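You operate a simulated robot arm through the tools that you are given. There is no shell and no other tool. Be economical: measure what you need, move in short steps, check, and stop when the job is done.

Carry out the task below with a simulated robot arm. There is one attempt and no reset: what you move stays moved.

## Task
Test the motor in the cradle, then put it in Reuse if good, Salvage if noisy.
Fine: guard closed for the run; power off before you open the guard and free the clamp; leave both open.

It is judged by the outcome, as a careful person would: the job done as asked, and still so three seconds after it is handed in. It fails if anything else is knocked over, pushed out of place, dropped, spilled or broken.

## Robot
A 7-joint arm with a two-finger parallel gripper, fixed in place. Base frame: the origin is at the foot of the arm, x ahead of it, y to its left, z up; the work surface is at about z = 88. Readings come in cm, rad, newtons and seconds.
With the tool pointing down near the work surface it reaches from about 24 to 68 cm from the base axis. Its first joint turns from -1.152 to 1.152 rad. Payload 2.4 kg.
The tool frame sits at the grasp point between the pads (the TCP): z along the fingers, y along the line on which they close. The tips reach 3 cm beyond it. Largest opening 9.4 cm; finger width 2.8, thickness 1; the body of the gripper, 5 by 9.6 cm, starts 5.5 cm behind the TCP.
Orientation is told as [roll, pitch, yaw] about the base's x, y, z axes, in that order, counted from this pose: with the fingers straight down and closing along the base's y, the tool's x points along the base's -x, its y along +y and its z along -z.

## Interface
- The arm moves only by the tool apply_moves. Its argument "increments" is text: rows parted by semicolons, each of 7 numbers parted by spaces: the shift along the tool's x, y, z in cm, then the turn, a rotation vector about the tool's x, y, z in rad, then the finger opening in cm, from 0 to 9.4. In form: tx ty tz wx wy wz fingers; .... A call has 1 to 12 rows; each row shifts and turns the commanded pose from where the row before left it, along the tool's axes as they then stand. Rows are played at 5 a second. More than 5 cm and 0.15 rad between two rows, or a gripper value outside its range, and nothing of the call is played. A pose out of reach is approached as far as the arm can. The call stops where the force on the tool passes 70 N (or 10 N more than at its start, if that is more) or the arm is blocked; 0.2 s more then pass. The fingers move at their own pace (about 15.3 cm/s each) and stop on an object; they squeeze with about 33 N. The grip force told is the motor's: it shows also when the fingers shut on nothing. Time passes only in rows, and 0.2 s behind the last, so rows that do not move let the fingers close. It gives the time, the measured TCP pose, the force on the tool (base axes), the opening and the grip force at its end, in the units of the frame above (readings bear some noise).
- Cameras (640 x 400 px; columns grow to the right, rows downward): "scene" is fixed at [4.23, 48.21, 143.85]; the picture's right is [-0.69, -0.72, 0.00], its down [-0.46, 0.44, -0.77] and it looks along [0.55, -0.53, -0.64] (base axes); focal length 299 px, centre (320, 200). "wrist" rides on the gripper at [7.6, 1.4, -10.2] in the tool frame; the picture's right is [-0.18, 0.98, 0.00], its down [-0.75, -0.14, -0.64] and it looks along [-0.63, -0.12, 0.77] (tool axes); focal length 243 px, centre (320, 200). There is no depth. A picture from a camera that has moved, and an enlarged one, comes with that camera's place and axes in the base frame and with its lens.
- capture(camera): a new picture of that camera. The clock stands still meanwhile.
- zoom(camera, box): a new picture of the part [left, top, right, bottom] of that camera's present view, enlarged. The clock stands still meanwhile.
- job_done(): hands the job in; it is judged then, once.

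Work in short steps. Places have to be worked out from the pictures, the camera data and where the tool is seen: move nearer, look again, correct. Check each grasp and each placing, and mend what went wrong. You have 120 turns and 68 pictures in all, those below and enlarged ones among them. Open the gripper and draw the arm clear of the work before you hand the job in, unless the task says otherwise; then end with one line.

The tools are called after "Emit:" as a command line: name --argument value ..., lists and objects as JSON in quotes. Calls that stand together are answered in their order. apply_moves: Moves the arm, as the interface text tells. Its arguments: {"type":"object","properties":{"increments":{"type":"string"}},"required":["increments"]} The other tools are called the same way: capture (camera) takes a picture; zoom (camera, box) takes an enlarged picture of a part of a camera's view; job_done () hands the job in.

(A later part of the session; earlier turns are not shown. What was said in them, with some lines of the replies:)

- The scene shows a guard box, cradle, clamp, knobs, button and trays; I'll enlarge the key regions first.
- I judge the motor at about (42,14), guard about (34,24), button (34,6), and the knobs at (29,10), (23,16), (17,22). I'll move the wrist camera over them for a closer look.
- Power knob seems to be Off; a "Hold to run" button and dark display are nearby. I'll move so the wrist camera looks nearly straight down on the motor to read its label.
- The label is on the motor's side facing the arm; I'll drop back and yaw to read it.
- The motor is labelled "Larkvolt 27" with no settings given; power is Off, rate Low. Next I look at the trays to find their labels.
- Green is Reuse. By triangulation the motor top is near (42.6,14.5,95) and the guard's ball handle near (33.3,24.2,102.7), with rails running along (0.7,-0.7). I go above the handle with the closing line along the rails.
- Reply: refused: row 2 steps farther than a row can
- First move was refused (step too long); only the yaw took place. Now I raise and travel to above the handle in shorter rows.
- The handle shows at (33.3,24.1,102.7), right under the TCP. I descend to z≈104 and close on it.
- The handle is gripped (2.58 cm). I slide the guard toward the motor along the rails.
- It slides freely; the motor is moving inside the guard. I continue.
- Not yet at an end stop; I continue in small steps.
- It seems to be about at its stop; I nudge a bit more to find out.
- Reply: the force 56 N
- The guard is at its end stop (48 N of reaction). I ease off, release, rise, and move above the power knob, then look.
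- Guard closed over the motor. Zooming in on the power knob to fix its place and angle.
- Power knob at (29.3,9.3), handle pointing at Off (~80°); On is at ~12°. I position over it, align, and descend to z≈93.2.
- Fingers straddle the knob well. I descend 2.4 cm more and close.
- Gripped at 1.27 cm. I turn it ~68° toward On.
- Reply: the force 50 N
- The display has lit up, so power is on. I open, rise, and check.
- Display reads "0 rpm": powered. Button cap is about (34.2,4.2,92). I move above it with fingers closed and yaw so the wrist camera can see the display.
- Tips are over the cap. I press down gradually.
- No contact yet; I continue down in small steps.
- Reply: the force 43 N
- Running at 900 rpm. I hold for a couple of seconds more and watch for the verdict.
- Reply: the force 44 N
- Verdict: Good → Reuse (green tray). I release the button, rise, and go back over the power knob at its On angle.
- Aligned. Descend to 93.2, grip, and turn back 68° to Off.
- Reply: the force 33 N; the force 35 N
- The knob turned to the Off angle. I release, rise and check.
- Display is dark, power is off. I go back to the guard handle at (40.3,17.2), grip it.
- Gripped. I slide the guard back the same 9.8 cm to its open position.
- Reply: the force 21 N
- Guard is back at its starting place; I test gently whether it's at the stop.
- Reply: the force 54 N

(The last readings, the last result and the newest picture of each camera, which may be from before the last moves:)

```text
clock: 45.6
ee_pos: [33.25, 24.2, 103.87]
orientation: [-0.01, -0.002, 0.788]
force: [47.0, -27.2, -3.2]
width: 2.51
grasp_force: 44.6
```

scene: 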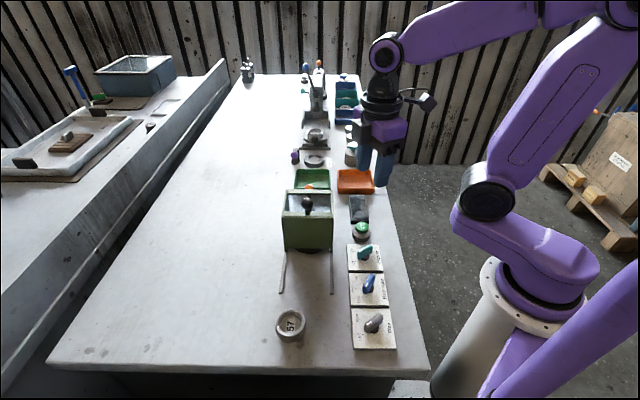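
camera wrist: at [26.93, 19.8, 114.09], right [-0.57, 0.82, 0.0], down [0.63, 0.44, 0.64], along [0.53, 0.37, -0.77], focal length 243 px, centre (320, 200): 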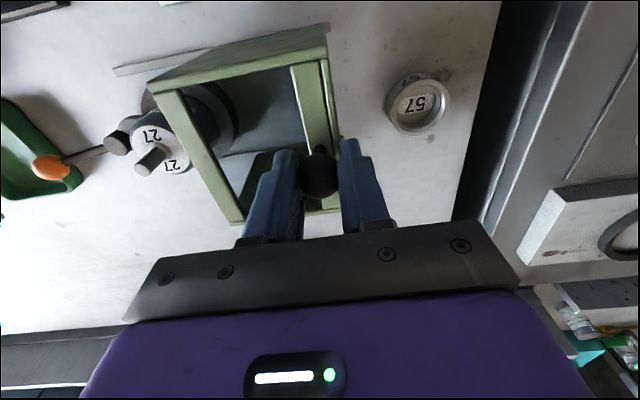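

The guard is fully open at its stop. I release, rise and move above the clamp for a close look at its lever.

Emit:
apply_moves --increments "0 -0.6 0 0 0 0 0;0 0 0 0 0 0 6;0 0 0 0 0 0 6;0 0 -4 0 0 0 6;0 0 -4 0 0 0 6;0.3 -4.7 0 0 0 0 6;0.3 -4.7 0 0 0 0 6;0.3 -4.7 0 0 0 0 6;0.3 -4.7 0 0 0 0 6;0 0 3 0 0 0 6;0 0 0 0 0 0 6"

Emit:
capture --camera "wrist"

Emit:
zoom --camera "wrist" --box '[220, 40, 380, 140]'

```text
clock: 48.0
ee_pos: [45.55, 10.06, 109.05]
orientation: [-0.002, 0.0, 0.794]
force: [-0.5, 1.4, -1.1]
width: 6.0
grasp_force: 0.1
```

```text
23 pictures are left
camera wrist: at [39.26, 5.78, 119.2], right [-0.57, 0.82, 0.0], down [0.63, 0.44, 0.64], along [0.53, 0.37, -0.77], focal length 243 px, centre (320, 200)
```

wrist: 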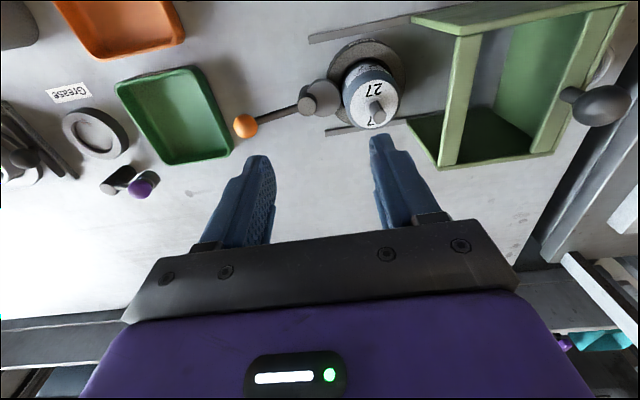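

```text
4.00 times, centred on (300, 90) of wrist
camera zoom: at [39.26, 5.78, 119.2], right [-0.57, 0.82, 0.0], down [0.63, 0.44, 0.64], along [0.53, 0.37, -0.77], focal length 970 px, centre (400, 640)
```

zoom: 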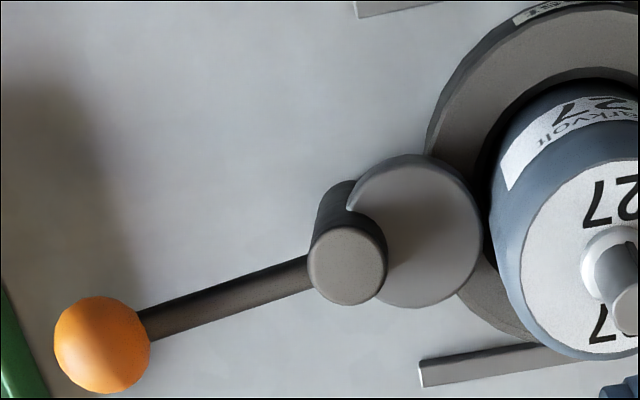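

The clamp is an eccentric cam: post at about (47.7,9.9), lever out to the orange ball at (53.2,5.3,92.9), pointing away from the motor. I turn to line up with it (closing across the lever) and go above the ball.

Emit:
apply_moves --increments "0 0 0 0 0 0.1494 5;0 0 0 0 0 0.1494 5;0 0 0 0 0 0.1494 5;0 0 0 0 0 0.1494 5;0 0 0 0 0 0.1494 5;0 0 0 0 0 0.1494 5;0 0 0 0 0 0.1494 5;0 0 0 0 0 0.1494 5;0 0 0 0 0 0.1494 5;0 0 0 0 0 0.1494 5;-4.45 0.65 0 0 0 0 5;-4.45 0.65 0 0 0 0 5"

Emit:
apply_moves --increments "0 0 4 0 0 0 5;0 0 4 0 0 0 5;0 0 0 0 0 0 5"

Emit:
capture --camera "wrist"

Emit:
zoom --camera "scene" --box '[240, 150, 400, 250]'

```text
clock: 50.6
ee_pos: [53.12, 5.58, 108.85]
orientation: [0.0, -0.001, -0.703]
force: [-0.5, -0.1, -0.3]
width: 4.97
grasp_force: 0.0
```

```text
clock: 51.4
ee_pos: [53.26, 5.74, 100.8]
orientation: [0.0, 0.001, -0.7]
force: [-0.4, 0.5, 0.6]
width: 5.02
grasp_force: 0.1
```

```text
21 pictures are left
camera wrist: at [48.39, 11.67, 111.03], right [0.77, 0.63, 0.0], down [0.49, -0.59, 0.64], along [0.41, -0.5, -0.77], focal length 243 px, centre (320, 200)
```

wrist: 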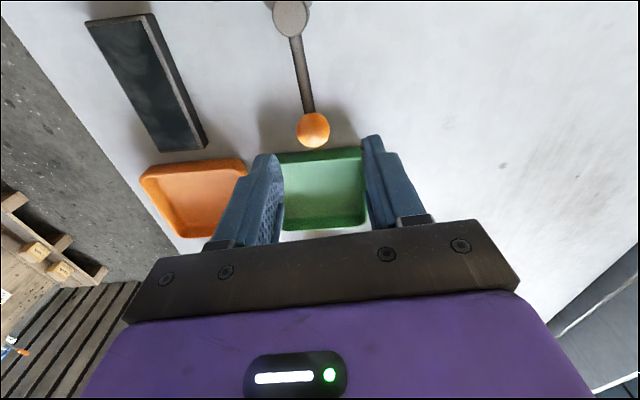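

```text
4.00 times, centred on (320, 200) of scene
camera zoom: at [4.23, 48.21, 143.85], right [-0.69, -0.72, 0.0], down [-0.46, 0.44, -0.77], along [0.55, -0.53, -0.64], focal length 1196 px, centre (320, 200)
```

zoom: 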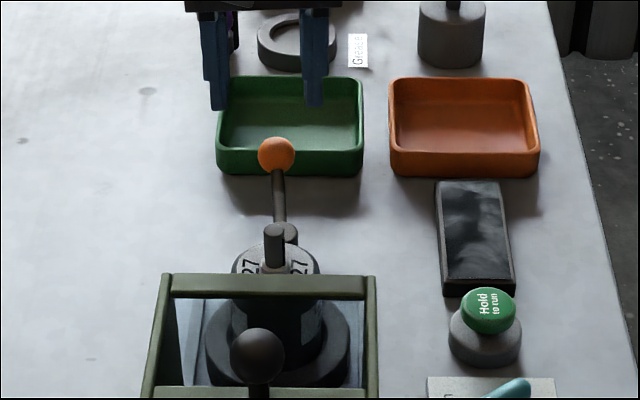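

Ball centre refined to about (52.9,5.3,94). Small correction, descend and close on it.

Emit:
apply_moves --increments "0 -0.5 0 0 0 0 5;0 0 3 0 0 0 5;0 0 3 0 0 0 5;0 0 0 0 0 0 5;0 0 0 0 0 0 0;0 0 0 0 0 0 0;0 0 0 0 0 0 0"

Emit:
capture --camera "wrist"

```text
clock: 53.0
ee_pos: [52.96, 5.12, 94.94]
orientation: [0.002, -0.003, -0.701]
force: [5.8, 3.3, -8.0]
width: 2.53
grasp_force: 44.5
```

```text
19 pictures are left
camera wrist: at [48.07, 11.22, 105.08], right [0.77, 0.63, 0.0], down [0.48, -0.59, 0.64], along [0.41, -0.5, -0.77], focal length 243 px, centre (320, 200)
```

wrist: 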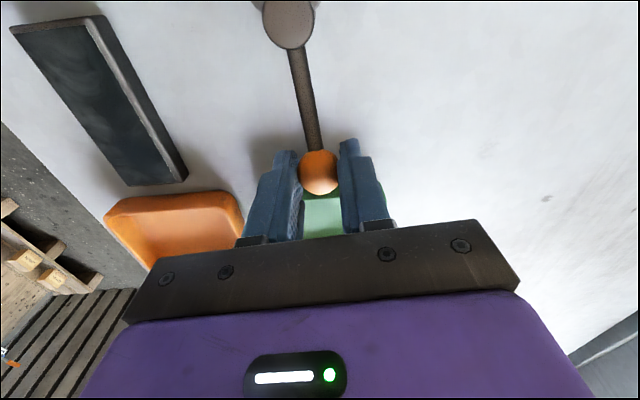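

Ball gripped. I swing it counter-clockwise (into open space) a little about the post and watch the force.

Emit:
apply_moves --increments "0.04 0.86 0 0 0 -0.12 0;0.04 0.86 0 0 0 -0.12 0;0.04 0.86 0 0 0 -0.12 0;0 0 0 0 0 0 0"

Emit:
capture --camera "wrist"

```text
clock: 54.0
ee_pos: [54.25, 7.27, 94.96]
orientation: [-0.003, 0.001, -0.337]
force: [0.6, -4.5, -2.4]
width: 2.54
grasp_force: 45.0
```

```text
18 pictures are left
camera wrist: at [47.55, 11.27, 105.1], right [0.5, 0.87, 0.0], down [0.67, -0.38, 0.64], along [0.56, -0.32, -0.77], focal length 243 px, centre (320, 200)
```

wrist: 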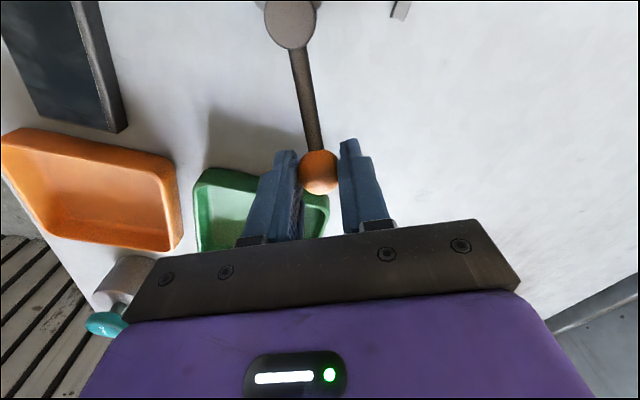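

It turns freely. I continue the swing.

Emit:
apply_moves --increments "0.05 0.86 0 0 0 -0.12 0;0.05 0.86 0 0 0 -0.12 0;0.05 0.86 0 0 0 -0.12 0;0.05 0.86 0 0 0 -0.12 0;0.05 0.86 0 0 0 -0.12 0;0.05 0.86 0 0 0 -0.12 0;0 0 0 0 0 0 0"

Emit:
capture --camera "wrist"

```text
clock: 55.6
ee_pos: [54.05, 12.48, 94.97]
orientation: [-0.001, 0.002, 0.384]
force: [-5.8, -4.7, -0.8]
width: 2.56
grasp_force: 45.5
```

```text
17 pictures are left
camera wrist: at [46.58, 11.0, 105.1], right [-0.2, 0.98, 0.0], down [0.75, 0.15, 0.64], along [0.63, 0.13, -0.77], focal length 243 px, centre (320, 200)
```

wrist: 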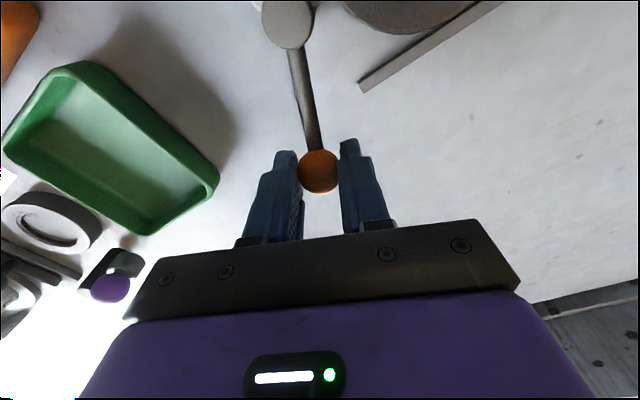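

62° so far and free; I go on to about 90°.

Emit:
apply_moves --increments "0.05 0.84 0 0 0 -0.12 0;0.05 0.84 0 0 0 -0.12 0;0.05 0.84 0 0 0 -0.12 0;0.05 0.84 0 0 0 -0.12 0;0 0 0 0 0 0 0"

```text
clock: 56.8
ee_pos: [52.8, 14.36, 95.0]
orientation: [-0.009, -0.008, 0.853]
force: [38.0, -28.0, -22.8]
width: 2.53
grasp_force: 44.6
```

The lever hit its stop at about 83° of swing. I release it, rise, and inspect the cam and motor.

Emit:
apply_moves --increments "0 -0.4 0 0 0 0 0;0 0 0 0 0 0 5;0 0 0 0 0 0 5;0 0 -4 0 0 0 5;0 0 -5 0 0 0 5;0 0 -5 0 0 0 5;2.8 4 0 0 0 0 5;0 0 0 0 0 0 5"

Emit:
capture --camera "wrist"

```text
clock: 58.6
ee_pos: [47.55, 15.45, 108.92]
orientation: [0.001, 0.001, 0.861]
force: [0.0, 1.0, 0.5]
width: 5.01
grasp_force: 0.1
```

```text
16 pictures are left
camera wrist: at [41.58, 10.64, 119.13], right [-0.63, 0.78, 0.0], down [0.6, 0.48, 0.64], along [0.5, 0.4, -0.77], focal length 243 px, centre (320, 200)
```

wrist: 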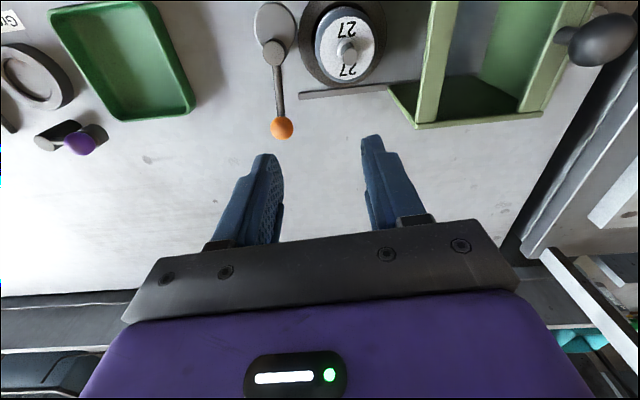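

The cam now stands clear of the motor; motor centre about (42.75,14.4). I turn to close across the rails and go above it.

Emit:
apply_moves --increments "0 0 0 0 0 0.1496 8;0 0 0 0 0 0.1496 8;0 0 0 0 0 0.1496 8;0 0 0 0 0 0.1496 8;0 0 0 0 0 0.1496 8;0 0 0 0 0 0.1496 8;0 0 0 0 0 0.1496 8;0 0 0 0 0 0.1496 8;0 0 0 0 0 0.1496 8;0 0 0 0 0 0.1496 8;0 0 0 0 0 0.1496 8;2.65 -4.14 0 0 0 0 8"

Emit:
apply_moves --increments "0 0 3 0 0 0 8;0 0 0 0 0 0 8"

Emit:
capture --camera "wrist"

Emit:
zoom --camera "scene" --box '[220, 130, 420, 255]'

```text
clock: 61.2
ee_pos: [42.81, 14.29, 109.01]
orientation: [0.0, 0.0, -0.787]
force: [0.3, 0.3, -0.3]
width: 7.98
grasp_force: 0.2
```

```text
clock: 61.8
ee_pos: [42.79, 14.44, 105.94]
orientation: [0.001, 0.0, -0.784]
force: [-0.4, -0.1, -0.6]
width: 8.0
grasp_force: 0.0
```

```text
15 pictures are left
camera wrist: at [38.5, 20.78, 116.11], right [0.82, 0.57, 0.0], down [0.43, -0.63, 0.64], along [0.36, -0.53, -0.77], focal length 243 px, centre (320, 200)
```

wrist: 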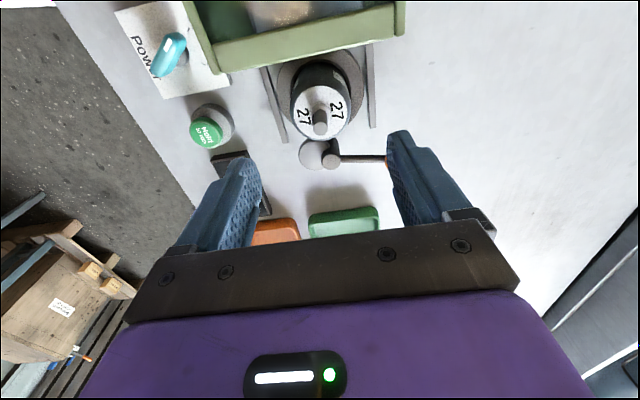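

```text
3.20 times, centred on (320, 192) of scene
camera zoom: at [4.23, 48.21, 143.85], right [-0.69, -0.72, 0.0], down [-0.46, 0.44, -0.77], along [0.55, -0.53, -0.64], focal length 957 px, centre (320, 224)
```

zoom: 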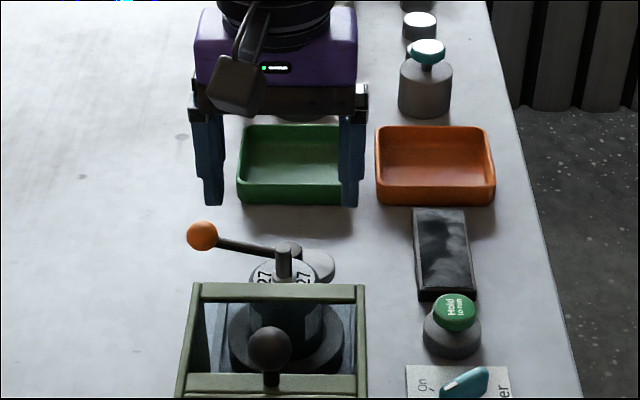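

Well centred on the motor. I descend toward z≈94.2 carefully.

Emit:
apply_moves --increments "0 0 3 0 0 0 8;0 0 3 0 0 0 8;0 0 2 0 0 0 8;0 0 2 0 0 0 8;0 0 1 0 0 0 8;0 0 0.7 0 0 0 8;0 0 0 0 0 0 8"

Emit:
capture --camera "wrist"

Emit:
zoom --camera "scene" --box '[240, 160, 400, 260]'

```text
clock: 63.4
ee_pos: [42.87, 14.42, 94.32]
orientation: [-0.002, 0.001, -0.785]
force: [-0.4, 0.6, 0.5]
width: 7.97
grasp_force: 0.0
```

```text
13 pictures are left
camera wrist: at [38.49, 20.77, 104.42], right [0.82, 0.57, 0.0], down [0.43, -0.63, 0.64], along [0.36, -0.53, -0.77], focal length 243 px, centre (320, 200)
```

wrist: 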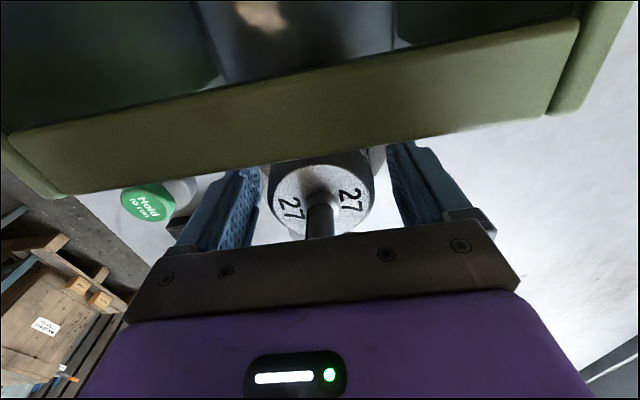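

```text
4.00 times, centred on (320, 210) of scene
camera zoom: at [4.23, 48.21, 143.85], right [-0.69, -0.72, 0.0], down [-0.46, 0.44, -0.77], along [0.55, -0.53, -0.64], focal length 1196 px, centre (320, 160)
```

zoom: 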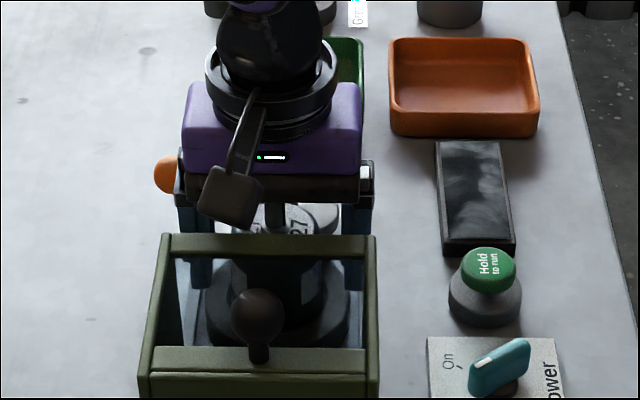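

No contact; the motor lies between the fingers and below the palm. I close on it.

Emit:
apply_moves --increments "0 0 0.4 0 0 0 7;0 0 0 0 0 0 3;0 0 0 0 0 0 3;0 0 0 0 0 0 3;0 0 0 0 0 0 3"

```text
clock: 64.6
ee_pos: [42.94, 14.47, 93.9]
orientation: [0.002, 0.0, -0.783]
force: [2.3, 0.8, 8.0]
width: 5.45
grasp_force: 33.2
```

Gripped at 5.45 cm. I lift straight up and check the force.

Emit:
apply_moves --increments "0 0 -0.5 0 0 0 2;0 0 -1 0 0 0 2;0 0 -1.5 0 0 0 2;0 0 0 0 0 0 2"

Emit:
capture --camera "wrist"

```text
clock: 65.6
ee_pos: [42.83, 14.34, 96.83]
orientation: [0.0, 0.001, -0.783]
force: [0.3, 0.5, -3.9]
width: 5.42
grasp_force: 32.8
```

```text
11 pictures are left
camera wrist: at [38.54, 20.77, 107.0], right [0.82, 0.57, 0.0], down [0.43, -0.63, 0.64], along [0.36, -0.53, -0.77], focal length 243 px, centre (320, 200)
```

wrist: 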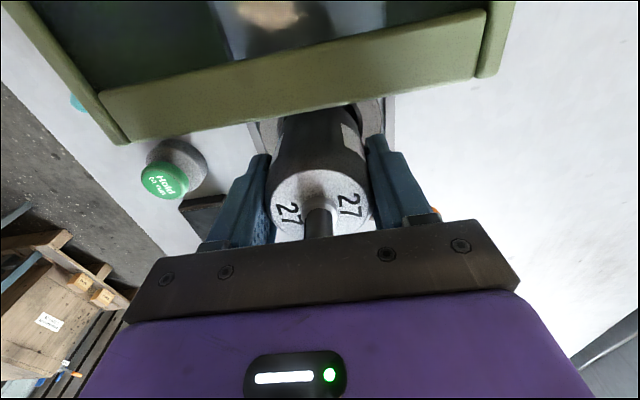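

The motor is lifted out with it. I raise on and carry it over the green Reuse tray.

Emit:
apply_moves --increments "0 0 -3 0 0 0 2;0 0 -3 0 0 0 2;0 0 -3 0 0 0 2;-3 0 0 0 0 0 2;-3.5 0 0 0 0 0 2;-3.5 0 0 0 0 0 2;-3.5 0 0 0 0 0 2;-3.5 0 0 0 0 0 2;-3.5 0 0 0 0 0 2;-3.3 0.2 0 0 0 0 2;0 0 0 0 0 0 2;0 0 0 0 0 0 2"

Emit:
capture --camera "wrist"

Emit:
zoom --camera "scene" --box '[240, 100, 400, 200]'

```text
clock: 68.2
ee_pos: [59.84, -2.32, 105.71]
orientation: [0.001, -0.001, -0.784]
force: [-0.1, 0.5, -4.6]
width: 5.44
grasp_force: 33.6
```

```text
10 pictures are left
camera wrist: at [55.5, 4.02, 115.92], right [0.82, 0.57, 0.0], down [0.43, -0.63, 0.64], along [0.36, -0.53, -0.77], focal length 243 px, centre (320, 200)
```

wrist: 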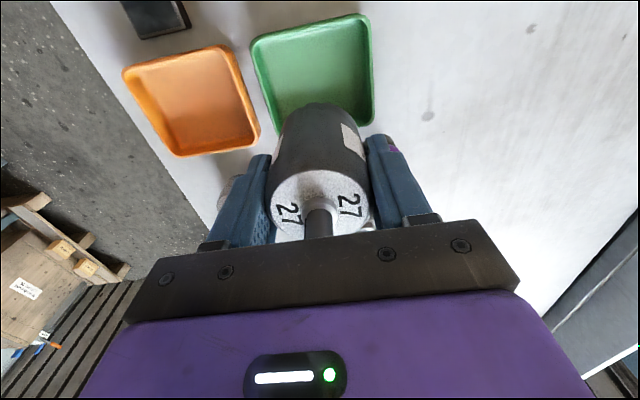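

```text
4.00 times, centred on (320, 150) of scene
camera zoom: at [4.24, 48.21, 143.85], right [-0.69, -0.72, 0.0], down [-0.46, 0.44, -0.77], along [0.55, -0.53, -0.64], focal length 1196 px, centre (320, 400)
```

zoom: 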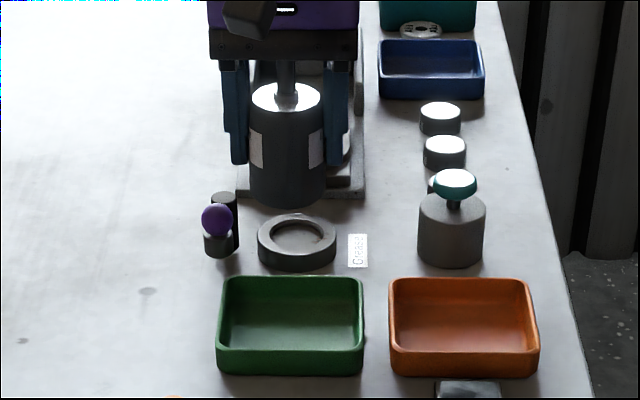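

Tray centre from both cameras is about (58.9,-1.3). I shift back 1.3 cm and lower toward the tray floor.

Emit:
apply_moves --increments "1.35 0.05 0 0 0 0 2;0 0 3 0 0 0 2;0 0 3 0 0 0 2;0 0 2.5 0 0 0 2;0 0 1.5 0 0 0 2;0 0 0 0 0 0 2"

Emit:
zoom --camera "scene" --box '[240, 120, 400, 220]'

Emit:
capture --camera "wrist"

```text
clock: 69.6
ee_pos: [58.85, -1.22, 95.71]
orientation: [0.002, 0.0, -0.784]
force: [0.4, 0.1, -3.7]
width: 5.41
grasp_force: 33.1
```

```text
4.00 times, centred on (320, 170) of scene
camera zoom: at [4.24, 48.21, 143.85], right [-0.69, -0.72, 0.0], down [-0.46, 0.44, -0.77], along [0.55, -0.53, -0.64], focal length 1196 px, centre (320, 320)
```

zoom: 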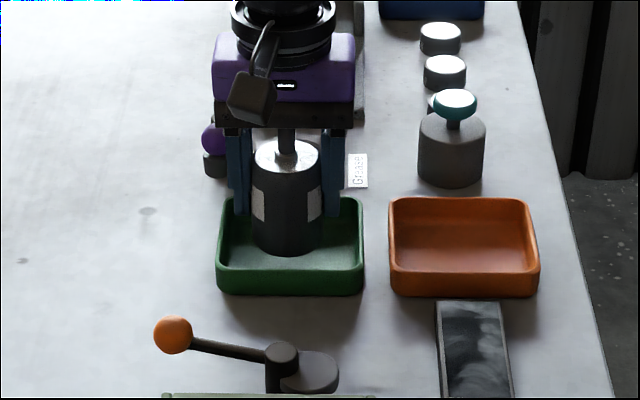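

```text
7 pictures are left
camera wrist: at [54.49, 5.17, 105.91], right [0.82, 0.57, 0.0], down [0.43, -0.63, 0.64], along [0.36, -0.53, -0.77], focal length 243 px, centre (320, 200)
```

wrist: 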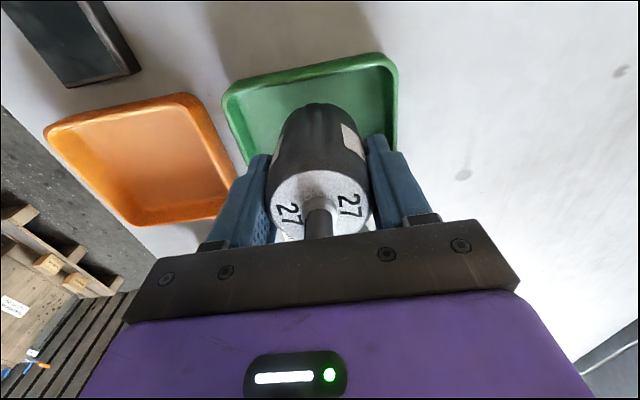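

The motor hangs centred within the tray. I lower in small steps until it touches down.

Emit:
apply_moves --increments "0 0 0.5 0 0 0 2;0 0 0.4 0 0 0 2;0 0 0.4 0 0 0 2;0 0 0 0 0 0 2"

```text
clock: 70.6
ee_pos: [58.8, -1.33, 94.43]
orientation: [0.001, 0.0, -0.782]
force: [0.7, -0.2, -4.9]
width: 5.41
grasp_force: 33.2
```

Emit:
apply_moves --increments "0 0 0.3 0 0 0 2;0 0 0.2 0 0 0 2;0 0 0 0 0 0 2"

```text
clock: 71.4
ee_pos: [58.9, -1.26, 93.96]
orientation: [0.0, 0.001, -0.783]
force: [-0.1, 1.0, -4.2]
width: 5.4
grasp_force: 33.0
```

Emit:
apply_moves --increments "0 0 0.25 0 0 0 2;0 0 0.2 0 0 0 2;0 0 0 0 0 0 2"

```text
clock: 72.2
ee_pos: [58.87, -1.28, 93.66]
orientation: [0.0, -0.002, -0.785]
force: [-5.9, 1.7, 15.6]
width: 5.42
grasp_force: 33.2
```

The force turned to +15 N: touchdown. I open gently and rise.

Emit:
apply_moves --increments "0 0 -0.1 0 0 0 2;0 0 0 0 0 0 6.6;0 0 0 0 0 0 7;0 0 -2 0 0 0 7;0 0 -4 0 0 0 7;0 0 -4 0 0 0 7;0 0 -4 0 0 0 7;0 0 0 0 0 0 7"

Emit:
capture --camera "wrist"

```text
clock: 74.0
ee_pos: [58.82, -1.22, 107.75]
orientation: [-0.001, -0.001, -0.783]
force: [-0.3, 0.5, 1.0]
width: 7.0
grasp_force: 0.1
```

```text
6 pictures are left
camera wrist: at [54.55, 5.19, 117.91], right [0.82, 0.57, 0.0], down [0.43, -0.63, 0.64], along [0.36, -0.53, -0.77], focal length 243 px, centre (320, 200)
```

wrist: 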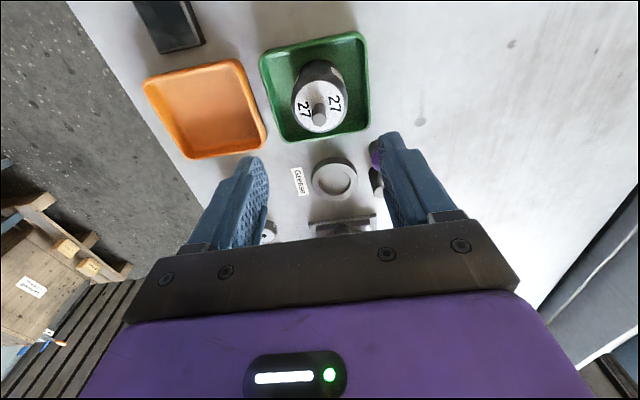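

The motor stands in the Reuse tray. I draw the arm up and back, then check the whole scene.

Emit:
apply_moves --increments "0 0 -4 0 0 0 7;0 0 -4 0 0 0 7;1 -4 -1 0 0 0 7;1 -4 0 0 0 0 7;1 -4 0 0 0 0 7;0 -4 0 0 0 0 7;0 0 0 0 0 0 7;0 0 0 0 0 0 7"

Emit:
capture --camera "scene"

Emit:
zoom --camera "scene" --box '[240, 150, 420, 265]'

```text
clock: 75.8
ee_pos: [45.57, -10.67, 116.67]
orientation: [-0.001, -0.001, -0.782]
force: [0.9, 0.0, -0.2]
width: 7.02
grasp_force: 0.0
```

```text
5 pictures are left
```

scene: 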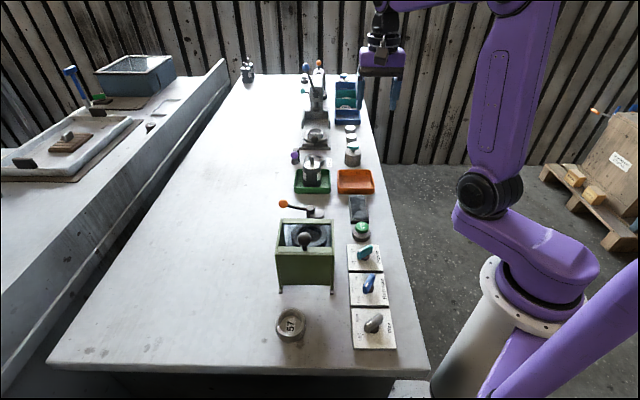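

```text
3.48 times, centred on (330, 208) of scene
camera zoom: at [4.23, 48.21, 143.85], right [-0.69, -0.72, 0.0], down [-0.46, 0.44, -0.77], along [0.55, -0.53, -0.64], focal length 1040 px, centre (285, 174)
```

zoom: 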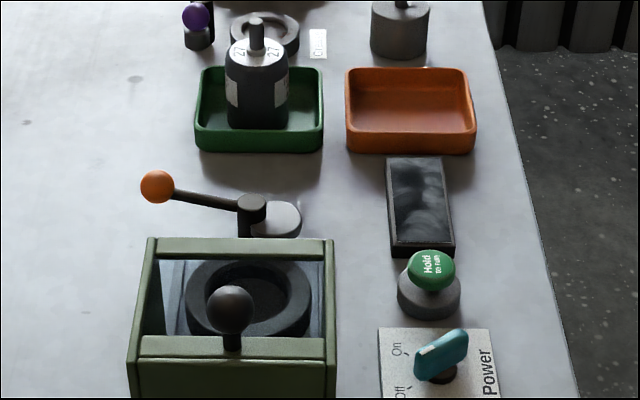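

The motor is upright in the Reuse tray. Power is off, the guard and clamp are open, everything else is in place, and the arm is clear, so I hand the job in.

Emit:
job_done

```text
The job is handed in.
```

Motor 27 tested Good (at the Low setting, 900 rpm, guard closed) and is now in the Reuse tray, with the power off and the guard and clamp left open.
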